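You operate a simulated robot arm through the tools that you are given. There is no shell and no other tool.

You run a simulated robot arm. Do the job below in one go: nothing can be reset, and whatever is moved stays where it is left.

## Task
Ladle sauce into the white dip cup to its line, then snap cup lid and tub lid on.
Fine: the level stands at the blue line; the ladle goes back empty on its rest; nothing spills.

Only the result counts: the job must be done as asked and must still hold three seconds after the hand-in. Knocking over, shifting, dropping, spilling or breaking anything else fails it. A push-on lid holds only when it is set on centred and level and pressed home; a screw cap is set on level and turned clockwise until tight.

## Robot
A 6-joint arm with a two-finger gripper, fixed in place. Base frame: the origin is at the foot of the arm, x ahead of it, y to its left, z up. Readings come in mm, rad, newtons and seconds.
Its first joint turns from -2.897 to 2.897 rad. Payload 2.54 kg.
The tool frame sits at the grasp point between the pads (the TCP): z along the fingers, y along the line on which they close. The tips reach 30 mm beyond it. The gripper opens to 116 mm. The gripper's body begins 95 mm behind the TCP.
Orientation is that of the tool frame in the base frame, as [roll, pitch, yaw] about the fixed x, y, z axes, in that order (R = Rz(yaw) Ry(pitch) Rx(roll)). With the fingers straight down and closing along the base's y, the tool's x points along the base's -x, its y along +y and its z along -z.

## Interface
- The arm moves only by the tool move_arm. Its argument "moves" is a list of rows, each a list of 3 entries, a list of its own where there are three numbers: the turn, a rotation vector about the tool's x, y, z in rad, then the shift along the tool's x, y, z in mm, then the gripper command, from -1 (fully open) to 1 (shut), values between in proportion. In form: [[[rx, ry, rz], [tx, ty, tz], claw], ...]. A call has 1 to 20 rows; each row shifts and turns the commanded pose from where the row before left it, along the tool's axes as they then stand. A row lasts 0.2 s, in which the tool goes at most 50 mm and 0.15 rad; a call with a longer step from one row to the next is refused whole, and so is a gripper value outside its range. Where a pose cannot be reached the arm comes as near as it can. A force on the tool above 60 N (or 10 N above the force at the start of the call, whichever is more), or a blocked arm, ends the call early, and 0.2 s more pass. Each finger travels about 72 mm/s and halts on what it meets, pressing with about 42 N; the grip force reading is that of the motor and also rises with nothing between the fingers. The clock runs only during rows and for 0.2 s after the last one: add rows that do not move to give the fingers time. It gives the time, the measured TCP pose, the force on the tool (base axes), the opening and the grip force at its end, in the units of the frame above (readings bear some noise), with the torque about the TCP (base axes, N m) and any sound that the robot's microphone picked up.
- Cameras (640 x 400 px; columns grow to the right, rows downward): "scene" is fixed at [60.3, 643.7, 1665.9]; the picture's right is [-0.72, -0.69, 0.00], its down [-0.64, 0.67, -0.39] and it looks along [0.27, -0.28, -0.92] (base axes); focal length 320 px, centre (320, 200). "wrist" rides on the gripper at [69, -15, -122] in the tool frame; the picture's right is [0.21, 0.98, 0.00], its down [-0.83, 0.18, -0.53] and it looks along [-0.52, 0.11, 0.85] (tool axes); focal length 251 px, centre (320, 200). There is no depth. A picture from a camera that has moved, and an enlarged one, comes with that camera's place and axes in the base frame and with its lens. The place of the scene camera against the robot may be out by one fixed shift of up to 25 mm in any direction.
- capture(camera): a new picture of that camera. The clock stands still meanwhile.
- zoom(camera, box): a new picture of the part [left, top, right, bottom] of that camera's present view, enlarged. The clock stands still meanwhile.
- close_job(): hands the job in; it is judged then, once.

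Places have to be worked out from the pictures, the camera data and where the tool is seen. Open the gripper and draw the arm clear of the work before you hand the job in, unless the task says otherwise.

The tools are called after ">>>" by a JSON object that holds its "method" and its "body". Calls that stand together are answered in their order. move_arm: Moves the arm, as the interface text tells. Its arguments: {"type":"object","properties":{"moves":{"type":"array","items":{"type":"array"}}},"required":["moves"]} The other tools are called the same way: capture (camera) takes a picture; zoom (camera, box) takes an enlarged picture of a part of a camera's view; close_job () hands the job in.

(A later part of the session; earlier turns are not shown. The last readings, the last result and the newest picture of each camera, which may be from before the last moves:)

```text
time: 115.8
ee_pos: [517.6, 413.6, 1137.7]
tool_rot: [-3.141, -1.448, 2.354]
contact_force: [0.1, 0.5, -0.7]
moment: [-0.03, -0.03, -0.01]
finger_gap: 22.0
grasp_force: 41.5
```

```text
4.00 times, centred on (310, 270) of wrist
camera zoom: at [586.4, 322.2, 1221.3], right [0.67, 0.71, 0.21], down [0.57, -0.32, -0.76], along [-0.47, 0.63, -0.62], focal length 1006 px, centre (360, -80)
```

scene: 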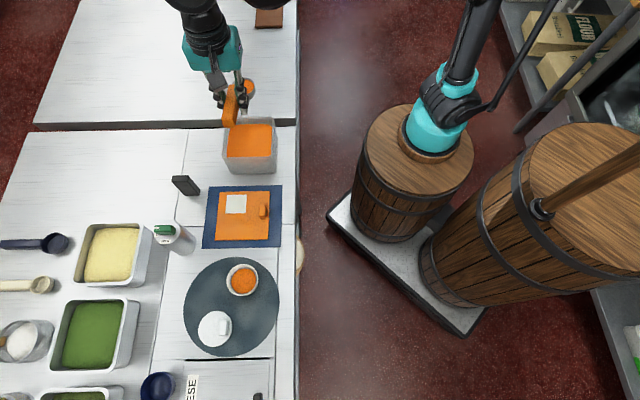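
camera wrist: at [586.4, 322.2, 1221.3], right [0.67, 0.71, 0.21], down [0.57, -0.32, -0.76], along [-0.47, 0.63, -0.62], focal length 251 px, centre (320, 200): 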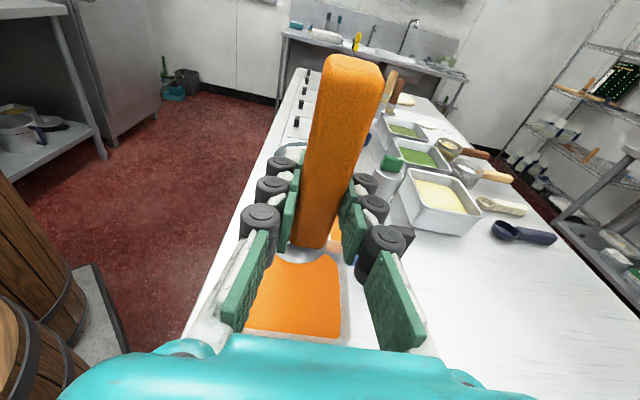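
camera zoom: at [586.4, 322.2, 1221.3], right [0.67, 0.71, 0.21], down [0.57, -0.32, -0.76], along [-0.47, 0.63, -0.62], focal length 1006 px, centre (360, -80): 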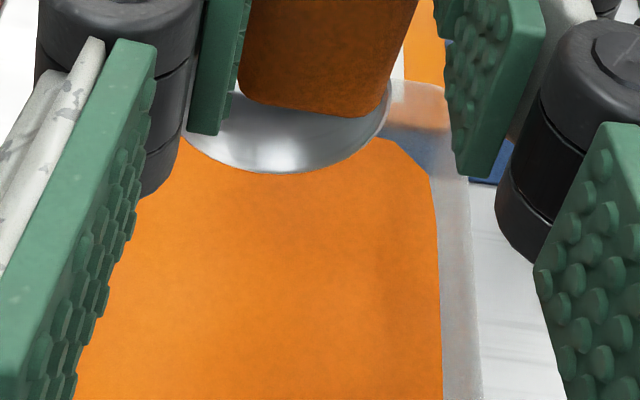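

The bowl is empty. I bring the ladle back to level over the tub and check how it sits in the grip.

>>> {"method": "move_arm", "body": {"moves": [[[0, -0.1, 0], [5.7, 0, 12], 1], [[0, -0.1, 0], [5.7, 0, 12], 1], [[0, -0.1, 0], [5.7, 0, 12], 1], [[0, -0.1, 0], [5.7, 0, 12], 1], [[0, -0.1, 0], [5.7, 0, 12], 1], [[0, -0.135, 0], [0, 0, 0], 1], [[0, -0.135, 0], [0, 0, 0], 1], [[0, -0.135, 0], [0, 0, 0], 1], [[0, -0.135, 0], [0, 0, 0], 1], [[0, -0.135, 0], [0, 0, 0], 1], [[0, -0.135, 0], [0, 0, 0], 1], [[0, -0.135, 0], [0, 0, 0], 1], [[0, 0, 0], [0, 0, 0], 1], [[0, 0, 0], [0, 0, 0], 1]]}}

>>> {"method": "zoom", "body": {"camera": "wrist", "box": [220, 180, 420, 330]}}

>>> {"method": "zoom", "body": {"camera": "scene", "box": [160, 60, 320, 180]}}

```text
time: 118.8
ee_pos: [470.8, 458.8, 1146.5]
tool_rot: [-3.14, -0.004, 2.356]
contact_force: [0.3, 0.3, -1.0]
moment: [0.03, 0.0, 0.02]
finger_gap: 22.0
grasp_force: 41.9
```

```text
2.67 times, centred on (320, 255) of wrist
camera zoom: at [412.5, 496.8, 1268.7], right [0.54, 0.84, 0.0], down [0.71, -0.46, 0.53], along [0.45, -0.29, -0.85], focal length 670 px, centre (320, 53)
```

zoom: 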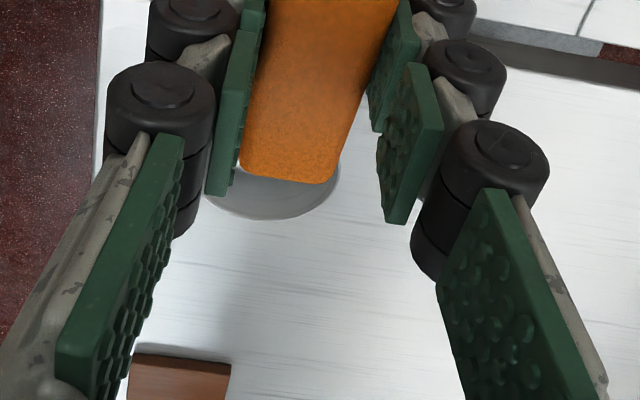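

```text
3.33 times, centred on (240, 120) of scene
camera zoom: at [60.3, 643.7, 1665.9], right [-0.72, -0.69, 0.0], down [-0.64, 0.67, -0.39], along [0.27, -0.28, -0.92], focal length 1065 px, centre (587, 467)
```

zoom: 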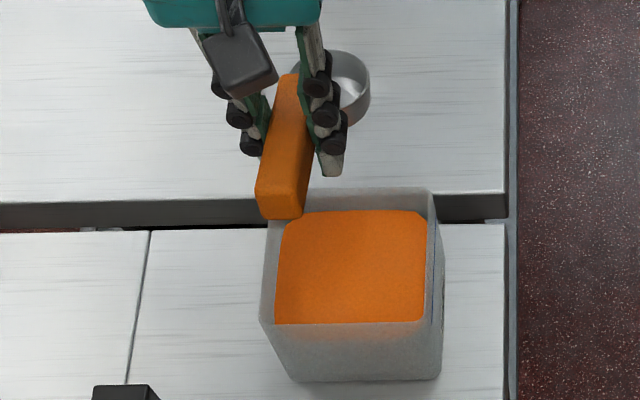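

The ladle has crept slightly in the grip (about 0.03 rad bowl-down and ~1.5 mm along the handle). I compensate with a −0.034 rad tilt and a 1.5 mm offset, moving above the rest and part-way down to check.

>>> {"method": "move_arm", "body": {"moves": [[[0, 0, 0], [9.5, 39, 0], 1], [[0, 0, 0], [9.5, 39, 0], 1], [[0, 0, 0], [9.5, 39, 0], 1], [[0, 0, 0], [9.5, 39, 0], 1], [[0, -0.034, 0], [0, 0, 0], 1], [[0, 0, 0], [0, 0, 30], 1], [[0, 0, 0], [0, 0, 30], 1], [[0, 0, 0], [0, 0, 25], 1], [[0, 0, 0], [0, 0, 25], 1], [[0, 0, 0], [0, 0, 15], 1], [[0, 0, 0], [0, 0, 0], 1]]}}

>>> {"method": "capture", "body": {"camera": "wrist"}}

>>> {"method": "zoom", "body": {"camera": "scene", "box": [140, 100, 260, 200]}}

```text
time: 121.2
ee_pos: [557.6, 592.7, 1022.6]
tool_rot: [3.14, 0.029, 2.355]
contact_force: [-0.1, 0.3, -0.4]
moment: [0.05, 0.09, 0.03]
finger_gap: 22.2
grasp_force: 41.9
```

```text
taken
camera wrist: at [495.6, 633.9, 1142.2], right [0.54, 0.84, -0.01], down [0.7, -0.45, 0.56], along [0.47, -0.31, -0.83], focal length 251 px, centre (320, 200)
```

wrist: 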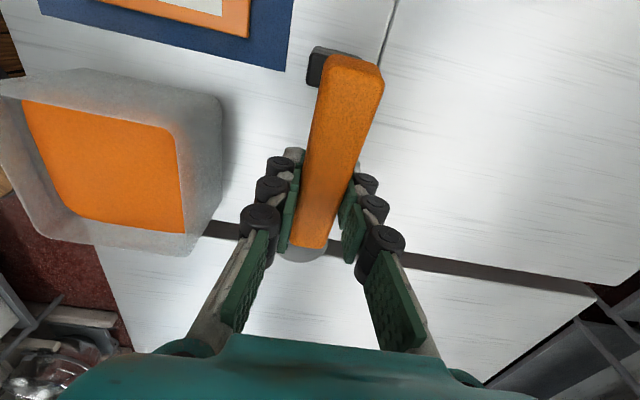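

```text
4.00 times, centred on (200, 150) of scene
camera zoom: at [60.3, 643.7, 1665.9], right [-0.72, -0.69, 0.0], down [-0.64, 0.67, -0.39], along [0.27, -0.28, -0.92], focal length 1278 px, centre (800, 400)
```

zoom: 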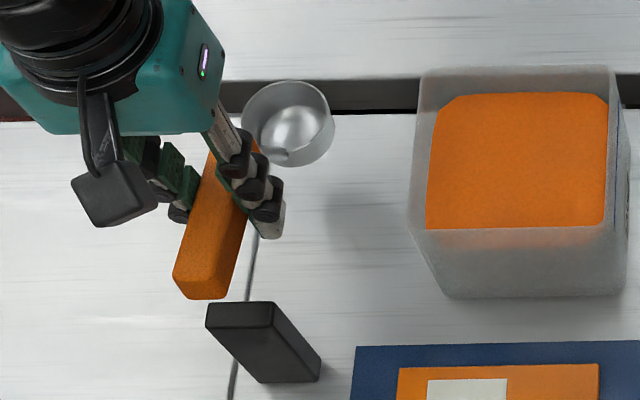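

>>> {"method": "move_arm", "body": {"moves": [[[0, 0, 0], [2.8, 0, 10], 1], [[0, 0, 0], [2.8, 0, 10], 1], [[0, 0, 0], [0.2, 0, 8], 1], [[0, 0, 0], [0, 0, 0], 1]]}}

>>> {"method": "capture", "body": {"camera": "wrist"}}

>>> {"method": "zoom", "body": {"camera": "scene", "box": [140, 100, 260, 200]}}

```text
time: 122.2
ee_pos: [553.8, 596.6, 993.9]
tool_rot: [3.14, 0.029, 2.355]
contact_force: [-0.1, -0.2, -1.0]
moment: [0.06, 0.06, -0.03]
finger_gap: 22.1
grasp_force: 41.8
```

```text
taken
camera wrist: at [492.5, 637.2, 1113.5], right [0.54, 0.84, -0.01], down [0.7, -0.45, 0.56], along [0.47, -0.31, -0.83], focal length 251 px, centre (320, 200)
```

wrist: 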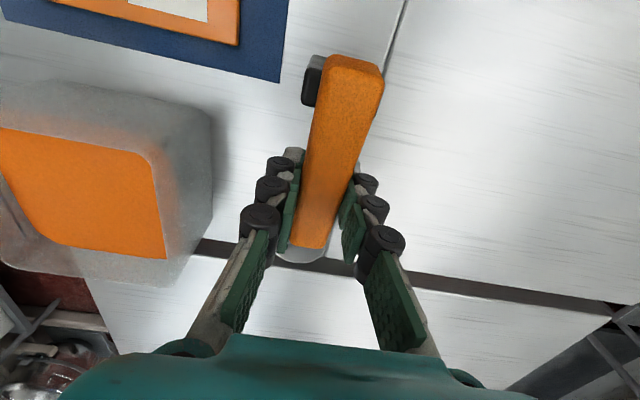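

```text
4.00 times, centred on (200, 150) of scene
camera zoom: at [60.3, 643.7, 1665.9], right [-0.72, -0.69, 0.0], down [-0.64, 0.67, -0.39], along [0.27, -0.28, -0.92], focal length 1278 px, centre (800, 400)
```

zoom: 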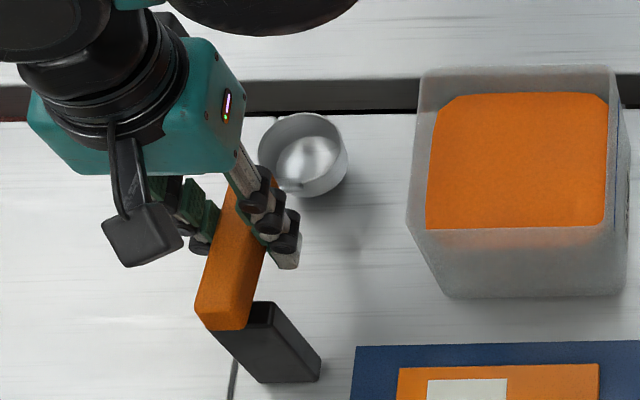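

Nearly in place; handle over the post and bowl at its old spot. I lower the last ~9 mm gently, watching the force.

>>> {"method": "move_arm", "body": {"moves": [[[0, 0, 0], [0, 0, 4], 1], [[0, 0, 0], [0.2, 0, 2], 1], [[0, 0, 0], [0, 0, 1.5], 1], [[0, 0, 0], [0, 0, 1], 1], [[0, 0, 0], [0, 0, 0], 1]]}}

>>> {"method": "zoom", "body": {"camera": "scene", "box": [140, 100, 260, 200]}}

```text
time: 123.4
ee_pos: [553.1, 595.0, 986.9]
tool_rot: [3.14, 0.03, 2.353]
contact_force: [8.1, 6.8, 42.2]
moment: [0.31, 0.08, -0.06]
finger_gap: 22.1
grasp_force: 41.9
```

```text
4.00 times, centred on (200, 150) of scene
camera zoom: at [60.3, 643.7, 1665.9], right [-0.72, -0.69, 0.0], down [-0.64, 0.67, -0.39], along [0.27, -0.28, -0.92], focal length 1278 px, centre (800, 400)
```

zoom: 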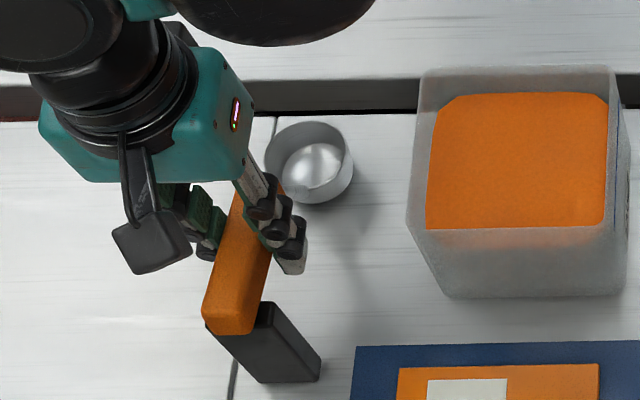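

Contact made (42 N up) with the load shared between post and bowl, so both ends are seated. I relieve the push by ~1.5 mm and then open the gripper.

>>> {"method": "move_arm", "body": {"moves": [[[0, 0, 0], [0, 0, -1], 1], [[0, 0, 0], [0, 0, -0.5], 1], [[0, 0, 0], [0, 0, 0], 1]]}}

>>> {"method": "move_arm", "body": {"moves": [[[0, 0, 0], [0, 0, 0], 0], [[0, 0, 0], [0, 0, 0], 0], [[0, 0, 0], [0, 0, 0], 0], [[0, 0, 0], [0, 0, 0], 0]]}}

>>> {"method": "capture", "body": {"camera": "wrist"}}

>>> {"method": "zoom", "body": {"camera": "scene", "box": [140, 100, 260, 200]}}

```text
time: 124.2
ee_pos: [552.6, 595.5, 987.0]
tool_rot: [3.14, 0.029, 2.354]
contact_force: [4.2, -2.1, 22.4]
moment: [-0.05, -0.07, -0.01]
finger_gap: 22.1
grasp_force: 42.3
```

```text
time: 125.2
ee_pos: [553.4, 595.8, 985.4]
tool_rot: [-3.14, 0.028, 2.354]
contact_force: [0.5, -0.2, -0.4]
moment: [0.0, -0.03, 0.01]
finger_gap: 58.1
grasp_force: 0.1
```

```text
taken
camera wrist: at [491.9, 637.1, 1106.2], right [0.54, 0.84, -0.01], down [0.7, -0.45, 0.56], along [0.47, -0.31, -0.83], focal length 251 px, centre (320, 200)
```

wrist: 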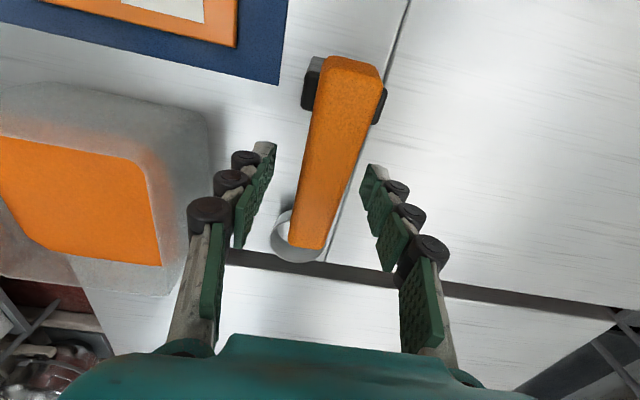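

```text
4.00 times, centred on (200, 150) of scene
camera zoom: at [60.3, 643.7, 1665.9], right [-0.72, -0.69, 0.0], down [-0.64, 0.67, -0.39], along [0.27, -0.28, -0.92], focal length 1278 px, centre (800, 400)
```

zoom: 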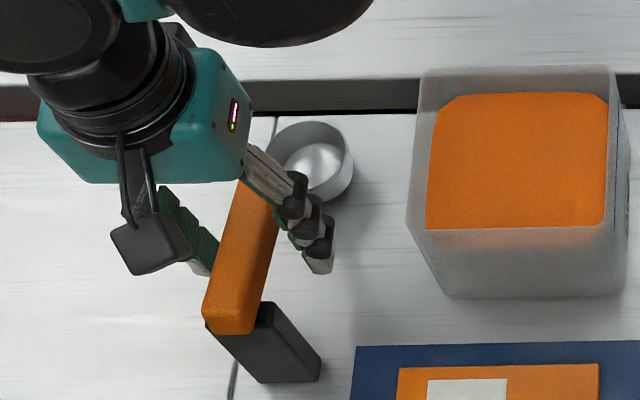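

The ladle sits on its rest exactly as before (handle end and bowl at their original pixels), empty. I rise clear, straighten the tool, and go toward the cup lid for a look.

>>> {"method": "move_arm", "body": {"moves": [[[0, 0, 0], [0, 0, -20], 0], [[0, 0, 0], [0, 0, -40], 0], [[0, 0.028, 0], [0, 0, -40], 0], [[0, 0, 0], [38.3, -11.2, 0], 0], [[0, 0, 0], [38.3, -11.2, 0], 0], [[0, 0, 0], [38.3, -11.2, 0], 0], [[0, 0, 0], [38.3, -11.2, 0], 0], [[0, 0, 0], [38.3, -11.2, 0], 0], [[0, 0, 0], [38.3, -11.2, 0], 0], [[0, 0, 0], [38.3, -11.2, 0], 0], [[0, 0, 0], [38.3, -11.2, 0], 0], [[0, 0, 0], [38.3, -11.2, 0], 0], [[0, 0, 0], [38.3, -11.2, 0], 0], [[0, 0, 0], [38.3, -11.2, 0], 0], [[0, 0, 0], [0, 0, 40], 0], [[0, 0, 0], [0, 0, 30], 0], [[0, 0, 0], [0, 0, 0], 0]]}}

>>> {"method": "capture", "body": {"camera": "wrist"}}

>>> {"method": "zoom", "body": {"camera": "scene", "box": [140, 100, 260, 200]}}

```text
time: 128.8
ee_pos: [174.8, 803.5, 1015.7]
tool_rot: [3.14, 0.0, 2.354]
contact_force: [-0.8, -0.2, 0.3]
moment: [0.02, -0.01, -0.02]
finger_gap: 58.3
grasp_force: 0.2
out of reach, approached as far as the arm can: row 14
```

```text
taken
camera wrist: at [115.7, 841.7, 1136.5], right [0.54, 0.84, 0.0], down [0.71, -0.46, 0.54], along [0.45, -0.29, -0.84], focal length 251 px, centre (320, 200)
```

wrist: 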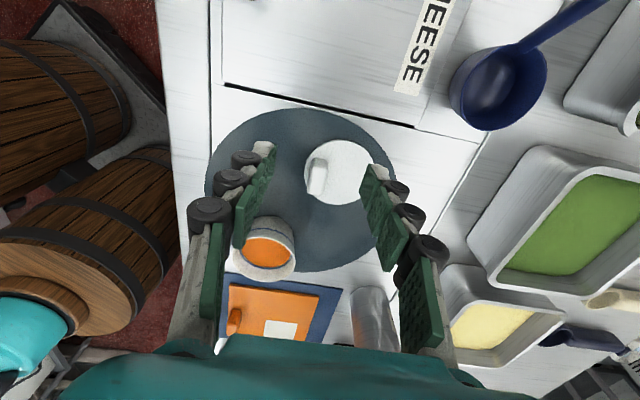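

```text
4.00 times, centred on (200, 150) of scene
camera zoom: at [60.3, 643.7, 1665.9], right [-0.72, -0.69, 0.0], down [-0.64, 0.67, -0.39], along [0.27, -0.28, -0.92], focal length 1278 px, centre (800, 400)
```

zoom: 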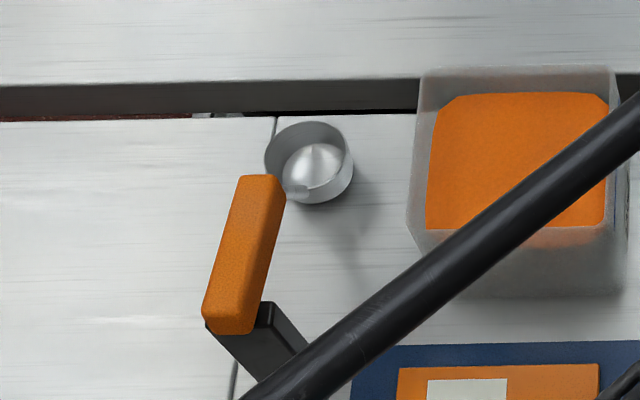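

>>> {"method": "zoom", "body": {"camera": "wrist", "box": [280, 120, 400, 220]}}

>>> {"method": "zoom", "body": {"camera": "wrist", "box": [220, 190, 340, 300]}}

```text
4.00 times, centred on (340, 170) of wrist
camera zoom: at [115.7, 841.7, 1136.5], right [0.54, 0.84, 0.0], down [0.71, -0.46, 0.54], along [0.45, -0.29, -0.84], focal length 1006 px, centre (240, 320)
```

zoom: 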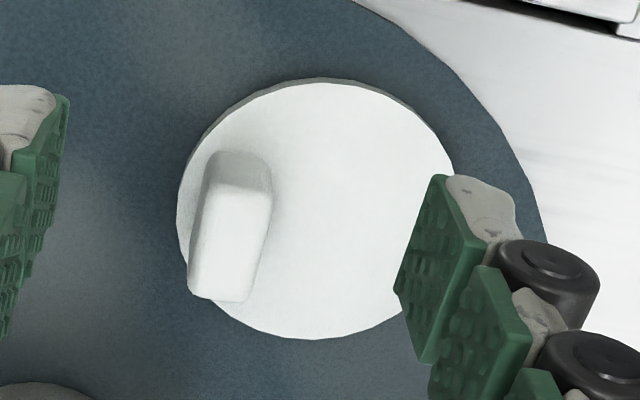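

```text
3.64 times, centred on (280, 245) of wrist
camera zoom: at [115.7, 841.7, 1136.5], right [0.54, 0.84, 0.0], down [0.71, -0.46, 0.54], along [0.45, -0.29, -0.84], focal length 914 px, centre (466, 36)
```

zoom: 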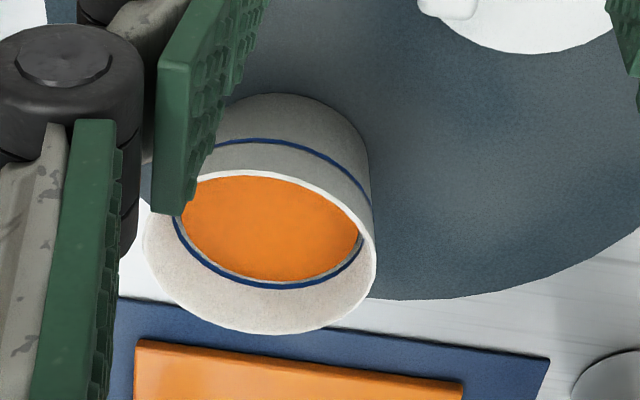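

The cup's sauce meets the band nicely. The cup-lid knob (≈14×30×25 mm, long side along u) is centred near (206, 780.5), top ≈928. I move above it and part-way down to verify.

>>> {"method": "move_arm", "body": {"moves": [[[0, 0, 0], [-19, 3, 0], 0], [[0, 0, 0], [-19.5, 3.1, 0], 0], [[0, 0, 0], [0, 0, 20], 0], [[0, 0, 0], [0, 0, 20], 0], [[0, 0, 0], [0, 0, 8], 0], [[0, 0, 0], [0, 0, 0], 0]]}}

>>> {"method": "capture", "body": {"camera": "wrist"}}

>>> {"method": "zoom", "body": {"camera": "wrist", "box": [260, 130, 380, 230]}}

```text
time: 130.2
ee_pos: [207.7, 778.6, 965.8]
tool_rot: [3.141, 0.0, 2.355]
contact_force: [0.1, -0.6, 0.2]
moment: [-0.03, 0.03, -0.01]
finger_gap: 58.1
grasp_force: 0.2
```

```text
taken
camera wrist: at [148.3, 817.0, 1087.9], right [0.54, 0.84, 0.0], down [0.71, -0.46, 0.54], along [0.45, -0.29, -0.84], focal length 251 px, centre (320, 200)
```

wrist: 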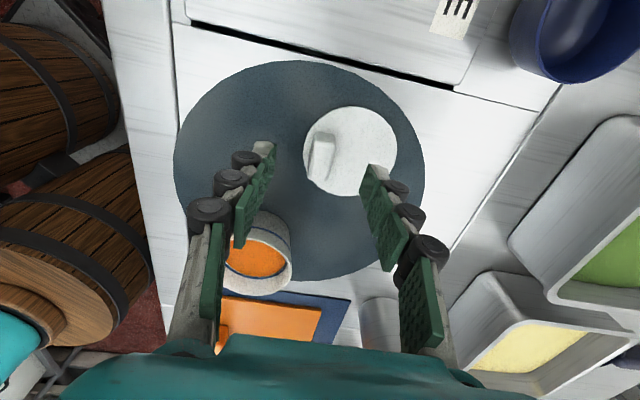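

```text
4.00 times, centred on (320, 180) of wrist
camera zoom: at [148.3, 817.0, 1087.9], right [0.54, 0.84, 0.0], down [0.71, -0.46, 0.54], along [0.45, -0.29, -0.84], focal length 1006 px, centre (320, 280)
```

zoom: 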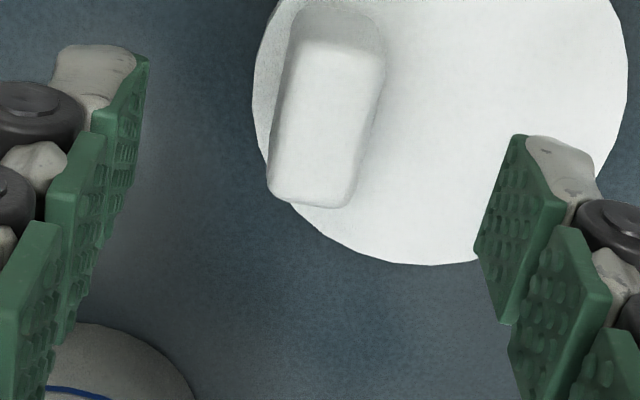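

The knob top centre checks out at (206.5, 780.6). I fine-adjust by (2.3, 0.6) mm and descend to TCP ≈ 936.5, keeping the tips just above the lid.

>>> {"method": "move_arm", "body": {"moves": [[[0, 0, 0], [2.3, 0.6, 0], 0], [[0, 0, 0], [0, 0, 10], 0], [[0, 0, 0], [0, 0, 8], 0], [[0, 0, 0], [0, 0, 6], 0], [[0, 0, 0], [0, 0, 3], 0], [[0, 0, 0], [0, 0, 2], 0], [[0, 0, 0], [0, 0, 0], 0]]}}

>>> {"method": "capture", "body": {"camera": "wrist"}}

>>> {"method": "zoom", "body": {"camera": "wrist", "box": [240, 100, 400, 220]}}

```text
time: 131.8
ee_pos: [205.6, 781.8, 937.1]
tool_rot: [-3.141, 0.002, 2.355]
contact_force: [-1.2, 0.2, 0.7]
moment: [0.0, 0.01, 0.01]
finger_gap: 57.9
grasp_force: 0.1
```

```text
taken
camera wrist: at [146.4, 820.1, 1059.1], right [0.54, 0.84, 0.0], down [0.71, -0.46, 0.54], along [0.45, -0.29, -0.84], focal length 251 px, centre (320, 200)
```

wrist: 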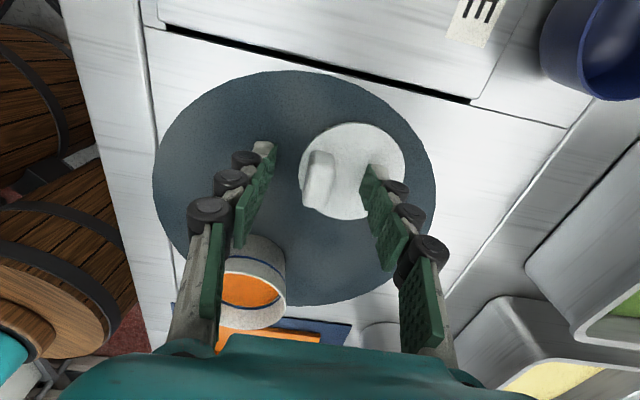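

```text
3.33 times, centred on (320, 160) of wrist
camera zoom: at [146.4, 820.1, 1059.1], right [0.54, 0.84, 0.0], down [0.71, -0.46, 0.54], along [0.45, -0.29, -0.84], focal length 838 px, centre (320, 333)
```

zoom: 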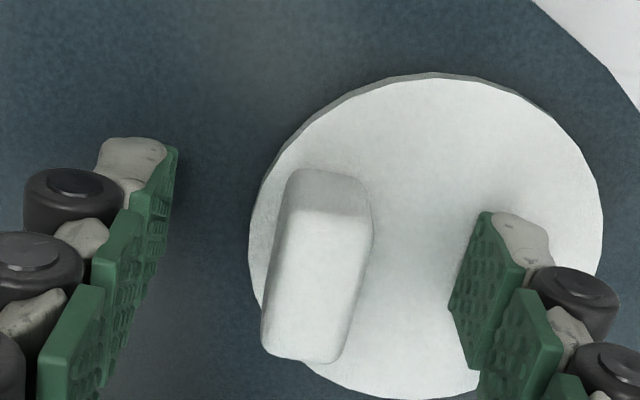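

Tips are just above the lid with the knob between the pads. I close the gripper.

>>> {"method": "move_arm", "body": {"moves": [[[0, 0, 0], [0, 0, 0], 1], [[0, 0, 0], [0, 0, 0], 1], [[0, 0, 0], [0, 0, 0], 1], [[0, 0, 0], [0, 0, 0], 1], [[0, 0, 0], [0, 0, 0], 1]]}}

>>> {"method": "zoom", "body": {"camera": "wrist", "box": [240, 100, 400, 220]}}

```text
time: 133.0
ee_pos: [205.8, 782.5, 937.6]
tool_rot: [-3.142, 0.001, 2.354]
contact_force: [0.3, -0.4, -1.2]
moment: [0.02, 0.0, -0.01]
finger_gap: 13.3
grasp_force: 40.3
```

```text
3.33 times, centred on (320, 160) of wrist
camera zoom: at [146.4, 820.1, 1059.3], right [0.54, 0.84, 0.0], down [0.71, -0.46, 0.54], along [0.45, -0.29, -0.84], focal length 838 px, centre (320, 333)
```

zoom: 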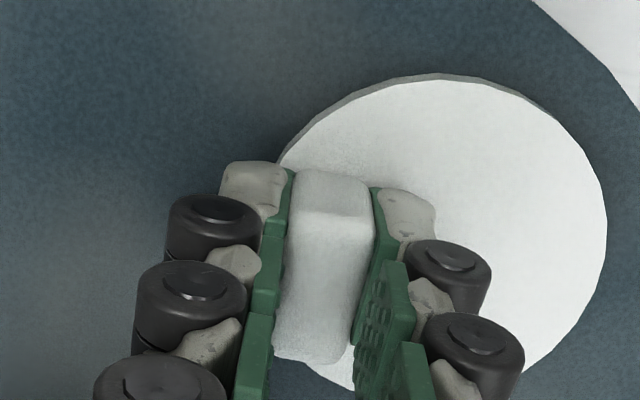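

Gripped (13.3 mm). The lid centre is at about (0.7, 22.4) mm in the tool frame. I lift straight up and check the lid hangs level.

>>> {"method": "move_arm", "body": {"moves": [[[0, 0, 0], [0, 0, -5], 1], [[0, 0, 0], [0, 0, -15], 1], [[0, 0, 0], [0, 0, -25], 1], [[0, 0, 0], [0, 0, -23], 1], [[0, 0, 0], [0, 0, 0], 1]]}}

>>> {"method": "capture", "body": {"camera": "wrist"}}

>>> {"method": "zoom", "body": {"camera": "wrist", "box": [240, 100, 400, 220]}}

>>> {"method": "capture", "body": {"camera": "scene"}}

```text
time: 134.2
ee_pos: [205.9, 783.2, 1007.8]
tool_rot: [3.14, 0.003, 2.355]
contact_force: [-0.3, -0.2, 0.6]
moment: [0.01, 0.02, 0.01]
finger_gap: 13.5
grasp_force: 39.9
```

```text
taken
camera wrist: at [148.0, 820.5, 1128.6], right [0.54, 0.84, 0.0], down [0.71, -0.46, 0.54], along [0.45, -0.29, -0.84], focal length 251 px, centre (320, 200)
```

wrist: 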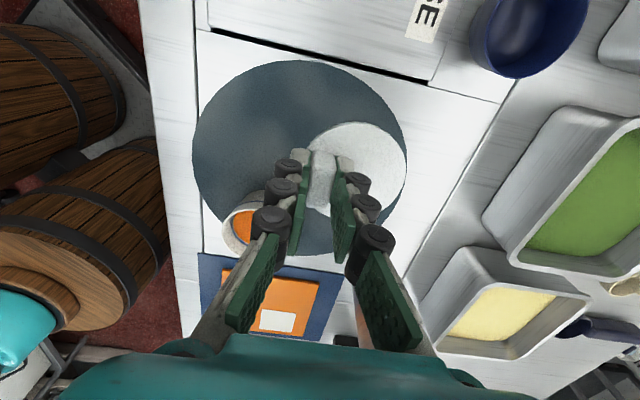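

```text
3.33 times, centred on (320, 160) of wrist
camera zoom: at [148.0, 820.5, 1128.6], right [0.54, 0.84, 0.0], down [0.71, -0.46, 0.54], along [0.45, -0.29, -0.84], focal length 838 px, centre (320, 333)
```

zoom: 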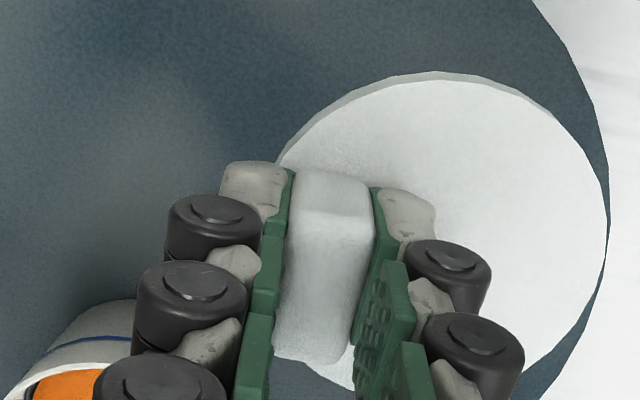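

```text
taken
```

scene: 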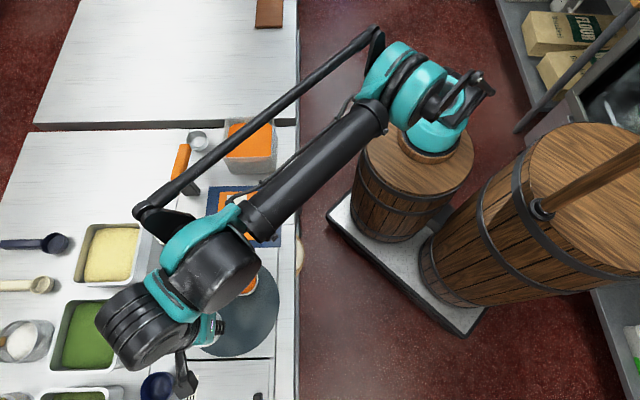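

The lid hangs level. Correcting for perspective, the cup rim centre is ≈ (247.8, 685.5, 946) and the lid centre sits at (−3.8, 23.1) in the tool frame, so I move the TCP to (228.7, 671.9) above the cup.

>>> {"method": "move_arm", "body": {"moves": [[[0, 0, 0], [-12, -8, 0], 1], [[0, 0, 0], [-23, -15, 0], 1], [[0, 0, 0], [-25, -16.5, 0], 1], [[0, 0, 0], [-23, -15, 0], 1], [[0, 0, 0], [-11.9, -8, 0], 1], [[0, 0, 0], [0, 0, 0], 1]]}}

>>> {"method": "capture", "body": {"camera": "wrist"}}

>>> {"method": "capture", "body": {"camera": "scene"}}

```text
time: 135.6
ee_pos: [229.6, 669.7, 1005.8]
tool_rot: [3.14, 0.004, 2.355]
contact_force: [0.2, -0.7, -0.7]
moment: [-0.01, -0.02, 0.01]
finger_gap: 13.7
grasp_force: 40.1
```

```text
taken
camera wrist: at [170.2, 708.0, 1127.6], right [0.54, 0.84, 0.0], down [0.71, -0.46, 0.54], along [0.45, -0.29, -0.84], focal length 251 px, centre (320, 200)
```

wrist: 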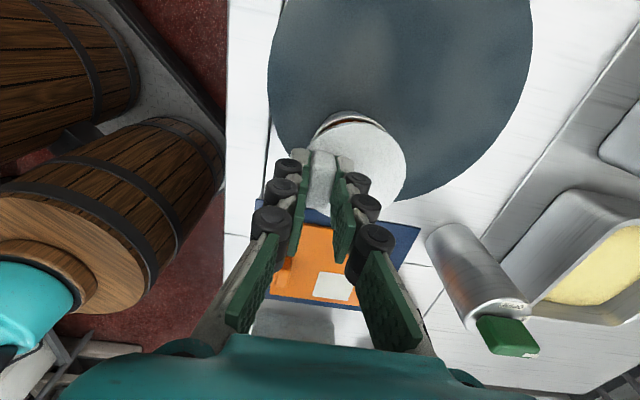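

```text
taken
```

scene: 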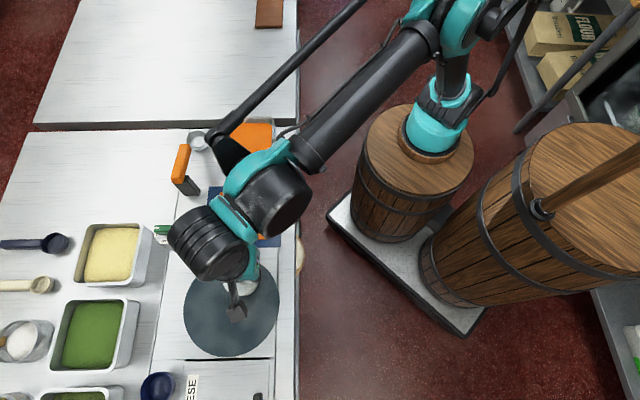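

I check the alignment closely: the near rim of the cup is visible past the lid.

>>> {"method": "zoom", "body": {"camera": "wrist", "box": [270, 90, 430, 220]}}

>>> {"method": "zoom", "body": {"camera": "scene", "box": [210, 255, 270, 305]}}

>>> {"method": "move_arm", "body": {"moves": [[[0, 0, 0], [0, 0, 0], 1]]}}

```text
3.08 times, centred on (350, 155) of wrist
camera zoom: at [170.2, 708.0, 1127.6], right [0.54, 0.84, 0.0], down [0.71, -0.46, 0.54], along [0.45, -0.29, -0.84], focal length 774 px, centre (228, 338)
```

zoom: 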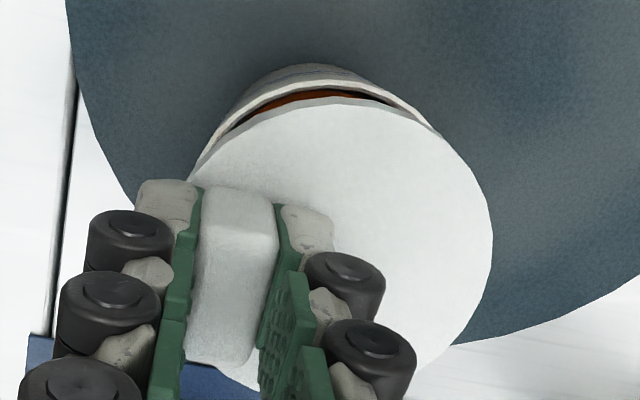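

```text
8.00 times, centred on (240, 280) of scene
camera zoom: at [60.3, 643.7, 1665.9], right [-0.72, -0.69, 0.0], down [-0.64, 0.67, -0.39], along [0.27, -0.28, -0.92], focal length 2557 px, centre (960, -440)
```

zoom: 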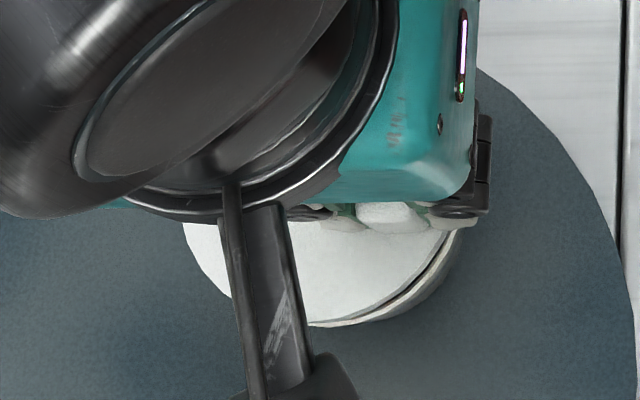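

```text
time: 136.0
ee_pos: [229.3, 670.3, 1006.1]
tool_rot: [-3.14, 0.001, 2.353]
contact_force: [0.0, 0.8, 0.2]
moment: [0.03, -0.01, 0.02]
finger_gap: 13.1
grasp_force: 40.3
```

In this image I can fit both circles in the tool frame: the lid is only ~1 mm off (needs +0.9, +1.1 mm). I correct and lower to just above the rim.

>>> {"method": "move_arm", "body": {"moves": [[[0, 0, 0], [0.9, 1.1, 5], 1], [[0, 0, 0], [0, 0, 8], 1], [[0, 0, 0], [0, 0, 4], 1], [[0, 0, 0], [0, 0, 0], 1]]}}

>>> {"method": "zoom", "body": {"camera": "wrist", "box": [270, 90, 430, 220]}}

>>> {"method": "zoom", "body": {"camera": "scene", "box": [210, 255, 270, 305]}}

```text
time: 137.0
ee_pos: [228.2, 671.5, 987.9]
tool_rot: [-3.141, 0.001, 2.355]
contact_force: [-0.4, -0.2, -0.8]
moment: [0.02, -0.02, 0.0]
finger_gap: 13.5
grasp_force: 39.7
```

```text
3.08 times, centred on (350, 155) of wrist
camera zoom: at [170.1, 709.6, 1110.3], right [0.54, 0.84, 0.0], down [0.71, -0.46, 0.54], along [0.45, -0.29, -0.84], focal length 774 px, centre (228, 338)
```

zoom: 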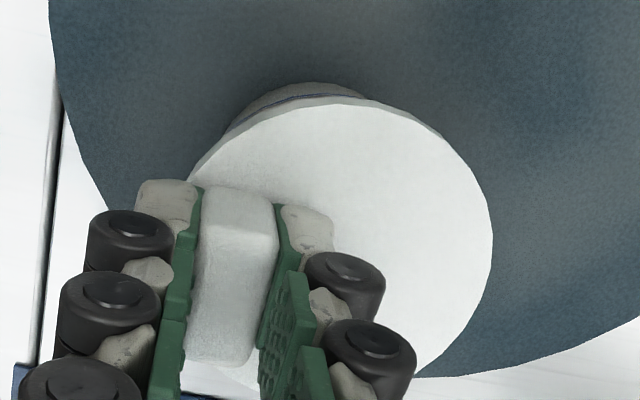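

```text
8.00 times, centred on (240, 280) of scene
camera zoom: at [60.3, 643.7, 1665.9], right [-0.72, -0.69, 0.0], down [-0.64, 0.67, -0.39], along [0.27, -0.28, -0.92], focal length 2557 px, centre (960, -440)
```

zoom: 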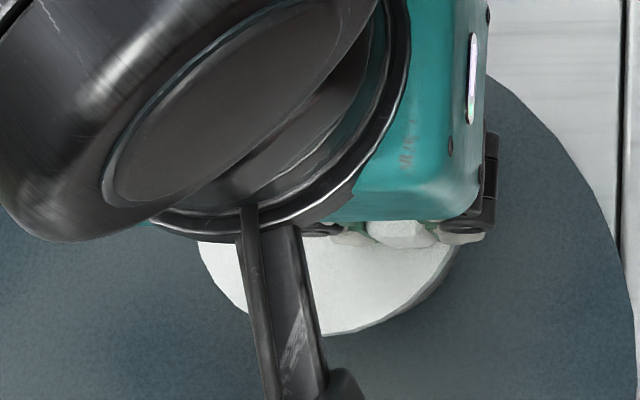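

The lid covers the rim symmetrically. I lower in 1 mm steps and read the force for first contact.

>>> {"method": "move_arm", "body": {"moves": [[[0, 0, 0], [0, 0, 1], 1], [[0, 0, 0], [0, 0, 1], 1], [[0, 0, 0], [0, 0, 1], 1], [[0, 0, 0], [0, 0, 1], 1], [[0, 0, 0], [0, 0, 0], 1]]}}

```text
time: 138.2
ee_pos: [229.2, 671.2, 984.6]
tool_rot: [-3.14, 0.001, 2.357]
contact_force: [-0.5, 0.2, 1.1]
moment: [0.03, 0.05, -0.01]
finger_gap: 13.3
grasp_force: 40.3
```

>>> {"method": "move_arm", "body": {"moves": [[[0, 0, 0], [0, 0, 1], 1], [[0, 0, 0], [0, 0, 1], 1], [[0, 0, 0], [0, 0, 0], 1]]}}

```text
time: 139.0
ee_pos: [228.9, 670.1, 982.7]
tool_rot: [-3.141, 0.002, 2.355]
contact_force: [-3.5, -1.6, 30.6]
moment: [0.61, 0.32, 0.07]
finger_gap: 13.4
grasp_force: 40.1
heard: snap
```

A snap was heard at TCP z≈982.7 with 30 N. I check how the lid sits before releasing.

>>> {"method": "zoom", "body": {"camera": "wrist", "box": [270, 90, 430, 220]}}

>>> {"method": "zoom", "body": {"camera": "scene", "box": [210, 255, 270, 305]}}

```text
3.08 times, centred on (350, 155) of wrist
camera zoom: at [169.3, 709.0, 1105.2], right [0.54, 0.84, 0.0], down [0.71, -0.46, 0.53], along [0.45, -0.29, -0.84], focal length 774 px, centre (228, 338)
```

zoom: 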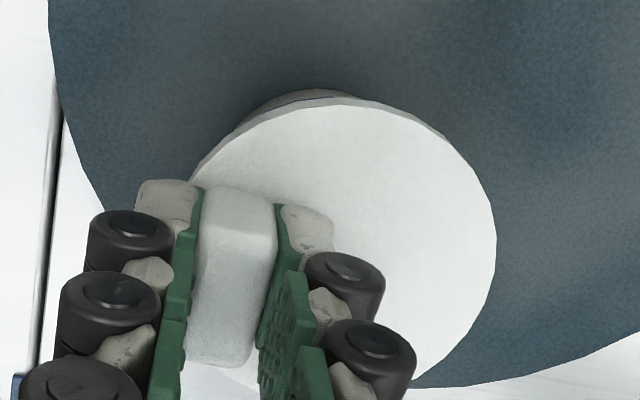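

```text
8.00 times, centred on (240, 280) of scene
camera zoom: at [60.3, 643.7, 1665.9], right [-0.72, -0.69, 0.0], down [-0.64, 0.67, -0.39], along [0.27, -0.28, -0.92], focal length 2557 px, centre (960, -440)
```

zoom: 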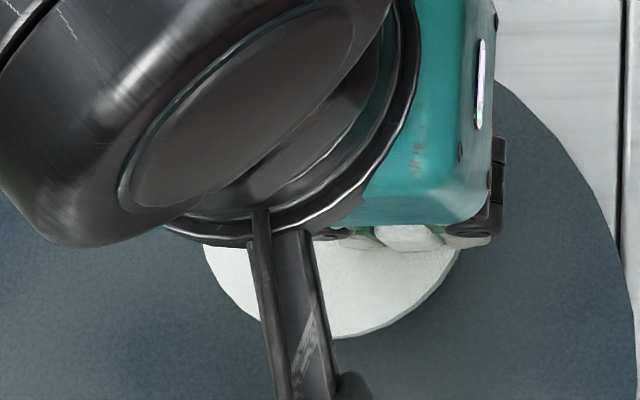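

The lid self-centred slightly and looks level. I open the gripper, rise a little, and inspect the lid on the cup.

>>> {"method": "move_arm", "body": {"moves": [[[0, 0, 0], [0, 0, 0], 0.2], [[0, 0, 0], [0, 0, 0], 0.2], [[0, 0, 0], [0, 0, 0], 0.2], [[0, 0, 0], [0, 0, -15], 0.2], [[0, 0, 0], [0, 0, -25], 0.2], [[0, 0, 0], [0, 0, -25], 0.2], [[0, 0, 0], [0, 0, 0], 0.2]]}}

>>> {"method": "capture", "body": {"camera": "wrist"}}

>>> {"method": "zoom", "body": {"camera": "wrist", "box": [270, 90, 430, 220]}}

```text
time: 140.6
ee_pos: [230.4, 671.7, 1048.0]
tool_rot: [-3.141, 0.002, 2.356]
contact_force: [-0.7, 0.0, -0.5]
moment: [-0.02, -0.05, -0.02]
finger_gap: 46.4
grasp_force: 0.1
```

```text
taken
camera wrist: at [171.4, 709.8, 1170.0], right [0.54, 0.84, 0.0], down [0.71, -0.46, 0.54], along [0.45, -0.29, -0.84], focal length 251 px, centre (320, 200)
```

wrist: 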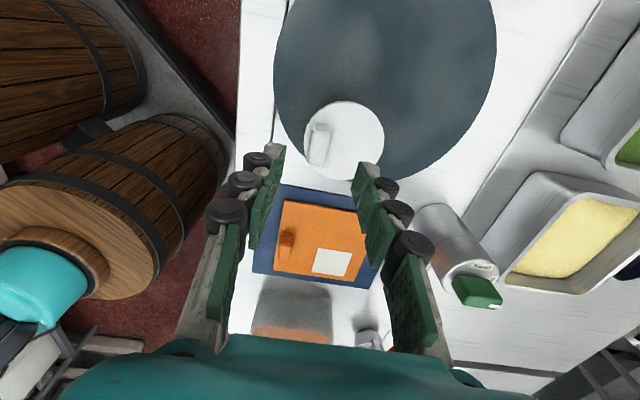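

```text
3.08 times, centred on (350, 155) of wrist
camera zoom: at [171.4, 709.8, 1170.0], right [0.54, 0.84, 0.0], down [0.71, -0.46, 0.54], along [0.45, -0.29, -0.84], focal length 774 px, centre (228, 338)
```

zoom: 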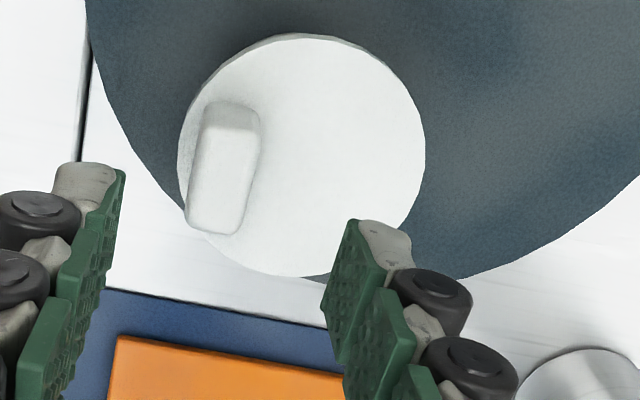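

The lid sits on the cup. From here I also zoom at the tub lid and get a scene view of the cup lid to judge it.

>>> {"method": "zoom", "body": {"camera": "wrist", "box": [240, 180, 400, 290]}}

>>> {"method": "zoom", "body": {"camera": "scene", "box": [190, 180, 310, 330]}}

```text
3.64 times, centred on (320, 235) of wrist
camera zoom: at [171.4, 709.8, 1170.0], right [0.54, 0.84, 0.0], down [0.71, -0.46, 0.54], along [0.45, -0.29, -0.84], focal length 914 px, centre (320, 73)
```

zoom: 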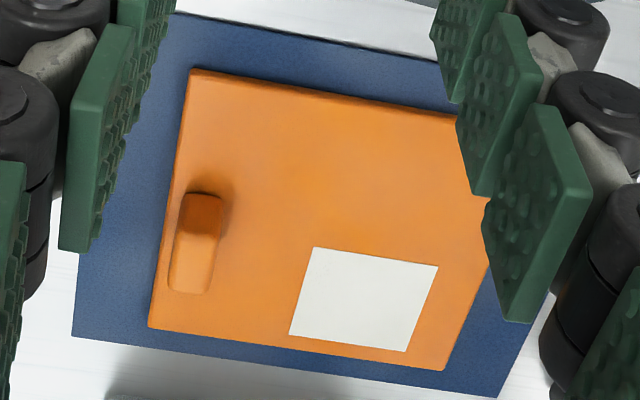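

```text
2.67 times, centred on (250, 255) of scene
camera zoom: at [60.3, 643.7, 1665.9], right [-0.72, -0.69, 0.0], down [-0.64, 0.67, -0.39], along [0.27, -0.28, -0.92], focal length 852 px, centre (507, 53)
```

zoom: 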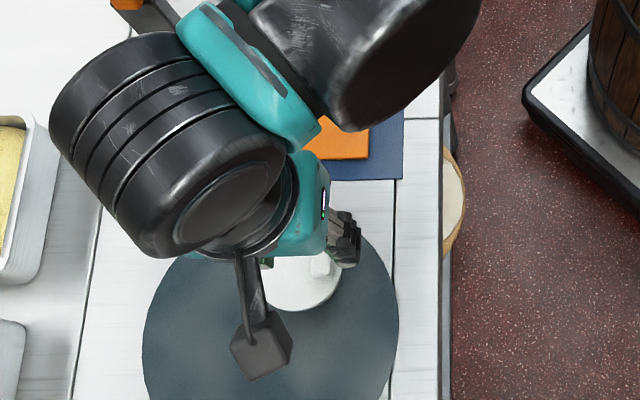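

I take a low-angle look at the closed cup to make sure the lid is level and fully down.

>>> {"method": "move_arm", "body": {"moves": [[[0, 0, 0], [11.5, -27, 0], 0.2], [[0, 0, 0], [11.5, -27, 0], 0.2], [[0, 0, 0], [11.5, -27, 0], 0.2], [[0, -0.1333, 0], [0, 0, 0], 0.2], [[0, -0.1333, 0], [0, 0, 0], 0.2], [[0, -0.1333, 0], [0, 0, 0], 0.2], [[0, -0.1333, 0], [0, 0, 0], 0.2], [[0, 0, 0], [15, 0, 25], 0.2], [[0, 0, 0], [15, 0, 25], 0.2], [[0, 0, 0], [0, 0, 0], 0.2]]}}

>>> {"method": "capture", "body": {"camera": "wrist"}}

>>> {"method": "zoom", "body": {"camera": "scene", "box": [200, 240, 290, 330]}}

```text
time: 142.8
ee_pos: [147.5, 638.4, 988.8]
tool_rot: [-3.141, 0.536, 2.355]
contact_force: [-0.3, 0.5, 0.0]
moment: [0.0, 0.03, -0.02]
finger_gap: 46.4
grasp_force: 0.0
```

```text
taken
camera wrist: at [51.5, 714.2, 1058.0], right [0.56, 0.82, -0.11], down [0.44, -0.18, 0.88], along [0.7, -0.54, -0.46], focal length 251 px, centre (320, 200)
```

wrist: 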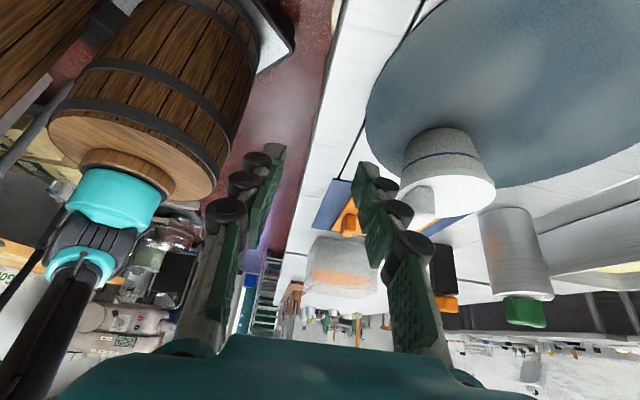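

```text
4.44 times, centred on (245, 285) of scene
camera zoom: at [60.3, 643.7, 1665.9], right [-0.72, -0.69, 0.0], down [-0.64, 0.67, -0.39], along [0.27, -0.28, -0.92], focal length 1420 px, centre (653, -178)
```

zoom: 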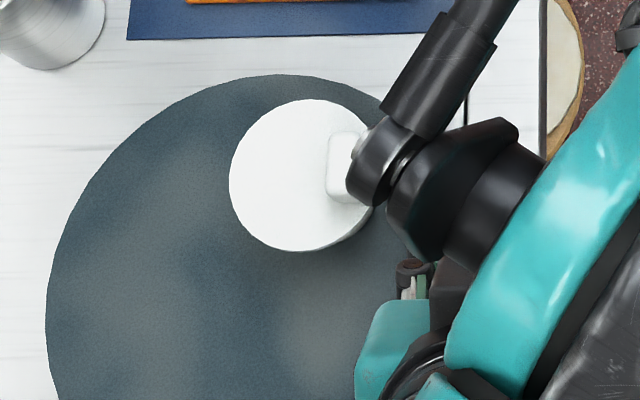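

>>> {"method": "zoom", "body": {"camera": "wrist", "box": [390, 115, 510, 225]}}

```text
3.64 times, centred on (450, 170) of wrist
camera zoom: at [51.5, 714.2, 1058.0], right [0.56, 0.82, -0.11], down [0.44, -0.18, 0.88], along [0.7, -0.54, -0.46], focal length 914 px, centre (-153, 309)
```

zoom: 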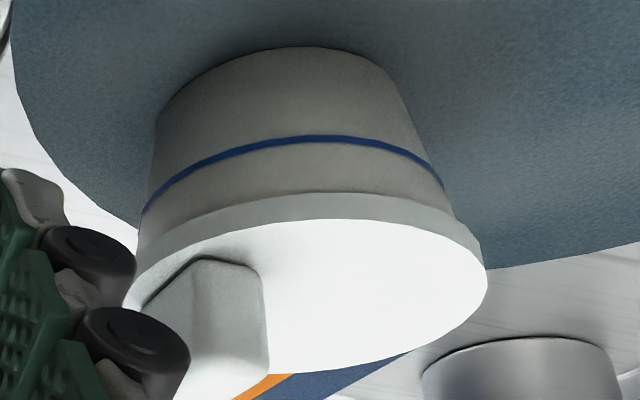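

The cup lid sits level with its skirt evenly down over the rim — good. Next, the tub: I go above it with the gripper fully open to measure its exact centre.

>>> {"method": "move_arm", "body": {"moves": [[[0, 0, 0], [-15, 0, -26], -1], [[0, 0, 0], [-15, 0, -26], -1], [[0, 0.1333, 0], [0, 0, 0], -1], [[0, 0.1333, 0], [0, 0, 0], -1], [[0, 0.1333, 0], [0, 0, 0], -1], [[0, 0.1333, 0], [0, 0, 0], -1], [[0, 0, 0], [-38.3, 11, -5.1], -1], [[0, 0, 0], [-38.3, 11, -5.1], -1], [[0, 0, 0], [-38.3, 11, -5.1], -1], [[0, 0, 0], [-38.3, 11, -5.1], -1], [[0, 0, 0], [-38.3, 11, -5.1], -1], [[0, 0, 0], [-38.3, 11, -5.1], -1], [[0, 0, 0], [-38.3, 11, -5.1], -1], [[0, 0, 0], [-38.3, 11, -5.1], -1], [[0, 0, 0], [0, 0, 0], -1]]}}

>>> {"method": "capture", "body": {"camera": "wrist"}}

>>> {"method": "zoom", "body": {"camera": "wrist", "box": [230, 120, 410, 280]}}

>>> {"method": "capture", "body": {"camera": "scene"}}

```text
time: 146.0
ee_pos: [425.4, 483.8, 1089.8]
tool_rot: [3.141, 0.001, 2.355]
contact_force: [-0.3, -0.2, -0.1]
moment: [0.01, -0.02, -0.01]
finger_gap: 116.1
grasp_force: 0.0
```

```text
taken
camera wrist: at [366.7, 522.4, 1211.5], right [0.54, 0.84, 0.0], down [0.71, -0.46, 0.54], along [0.45, -0.29, -0.84], focal length 251 px, centre (320, 200)
```

wrist: 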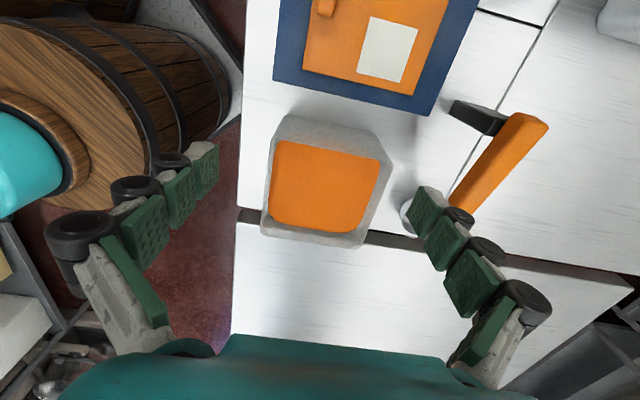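

```text
2.50 times, centred on (320, 200) of wrist
camera zoom: at [366.7, 522.4, 1211.5], right [0.54, 0.84, 0.0], down [0.71, -0.46, 0.54], along [0.45, -0.29, -0.84], focal length 629 px, centre (320, 200)
```

zoom: 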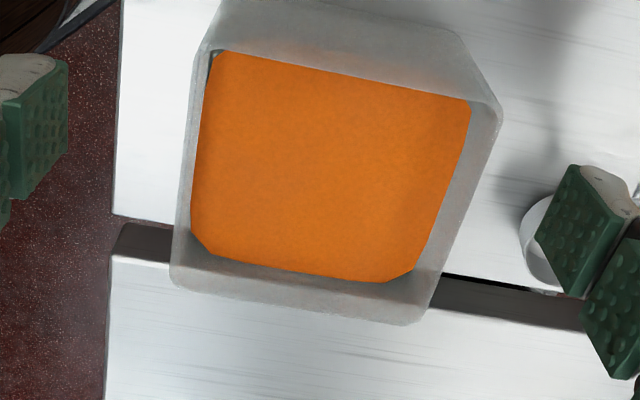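

```text
taken
```

scene: 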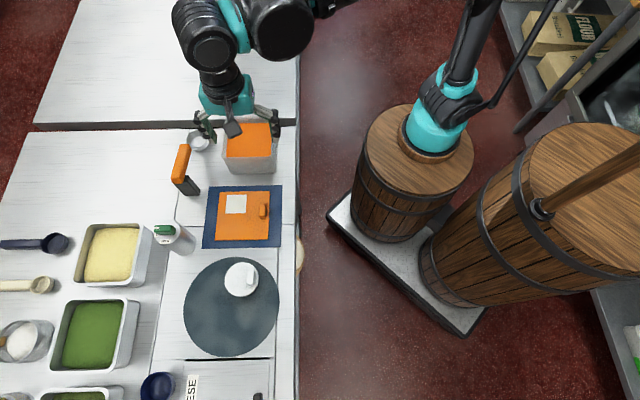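

>>> {"method": "zoom", "body": {"camera": "wrist", "box": [255, 105, 335, 165]}}

>>> {"method": "zoom", "body": {"camera": "wrist", "box": [325, 115, 405, 175]}}

>>> {"method": "zoom", "body": {"camera": "wrist", "box": [250, 200, 330, 260]}}

>>> {"method": "zoom", "body": {"camera": "wrist", "box": [310, 200, 390, 260]}}

```text
6.67 times, centred on (295, 135) of wrist
camera zoom: at [366.7, 522.4, 1211.5], right [0.54, 0.84, 0.0], down [0.71, -0.46, 0.54], along [0.45, -0.29, -0.84], focal length 1676 px, centre (487, 633)
```

zoom: 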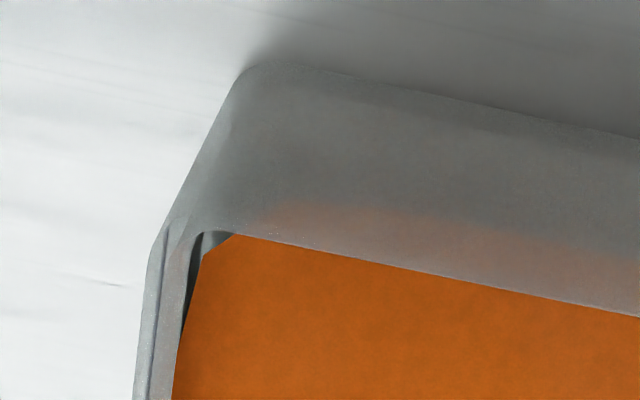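

```text
6.67 times, centred on (365, 145) of wrist
camera zoom: at [366.7, 522.4, 1211.5], right [0.54, 0.84, 0.0], down [0.71, -0.46, 0.54], along [0.45, -0.29, -0.84], focal length 1676 px, centre (20, 567)
```

zoom: 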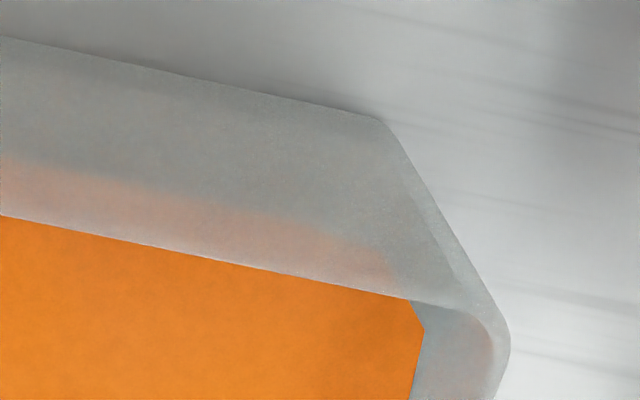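

```text
6.67 times, centred on (290, 230) of wrist
camera zoom: at [366.7, 522.4, 1211.5], right [0.54, 0.84, 0.0], down [0.71, -0.46, 0.54], along [0.45, -0.29, -0.84], focal length 1676 px, centre (520, 0)
```

zoom: 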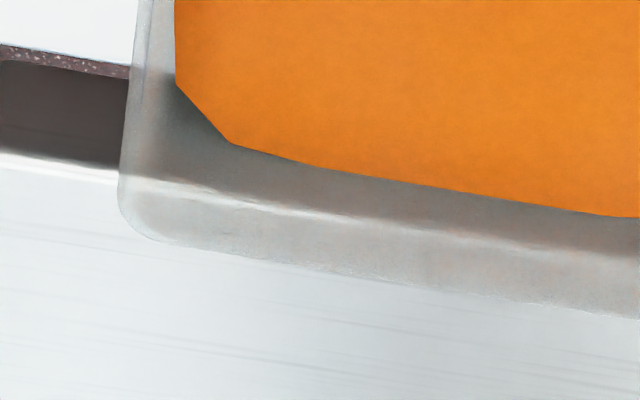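

```text
6.67 times, centred on (350, 230) of wrist
camera zoom: at [366.7, 522.4, 1211.5], right [0.54, 0.84, 0.0], down [0.71, -0.46, 0.54], along [0.45, -0.29, -0.84], focal length 1676 px, centre (120, 0)
```

zoom: 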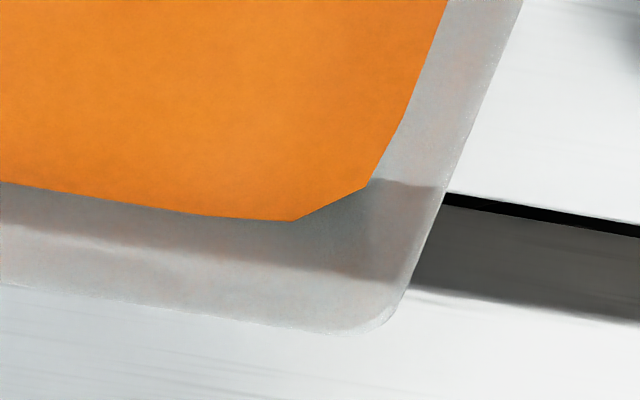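

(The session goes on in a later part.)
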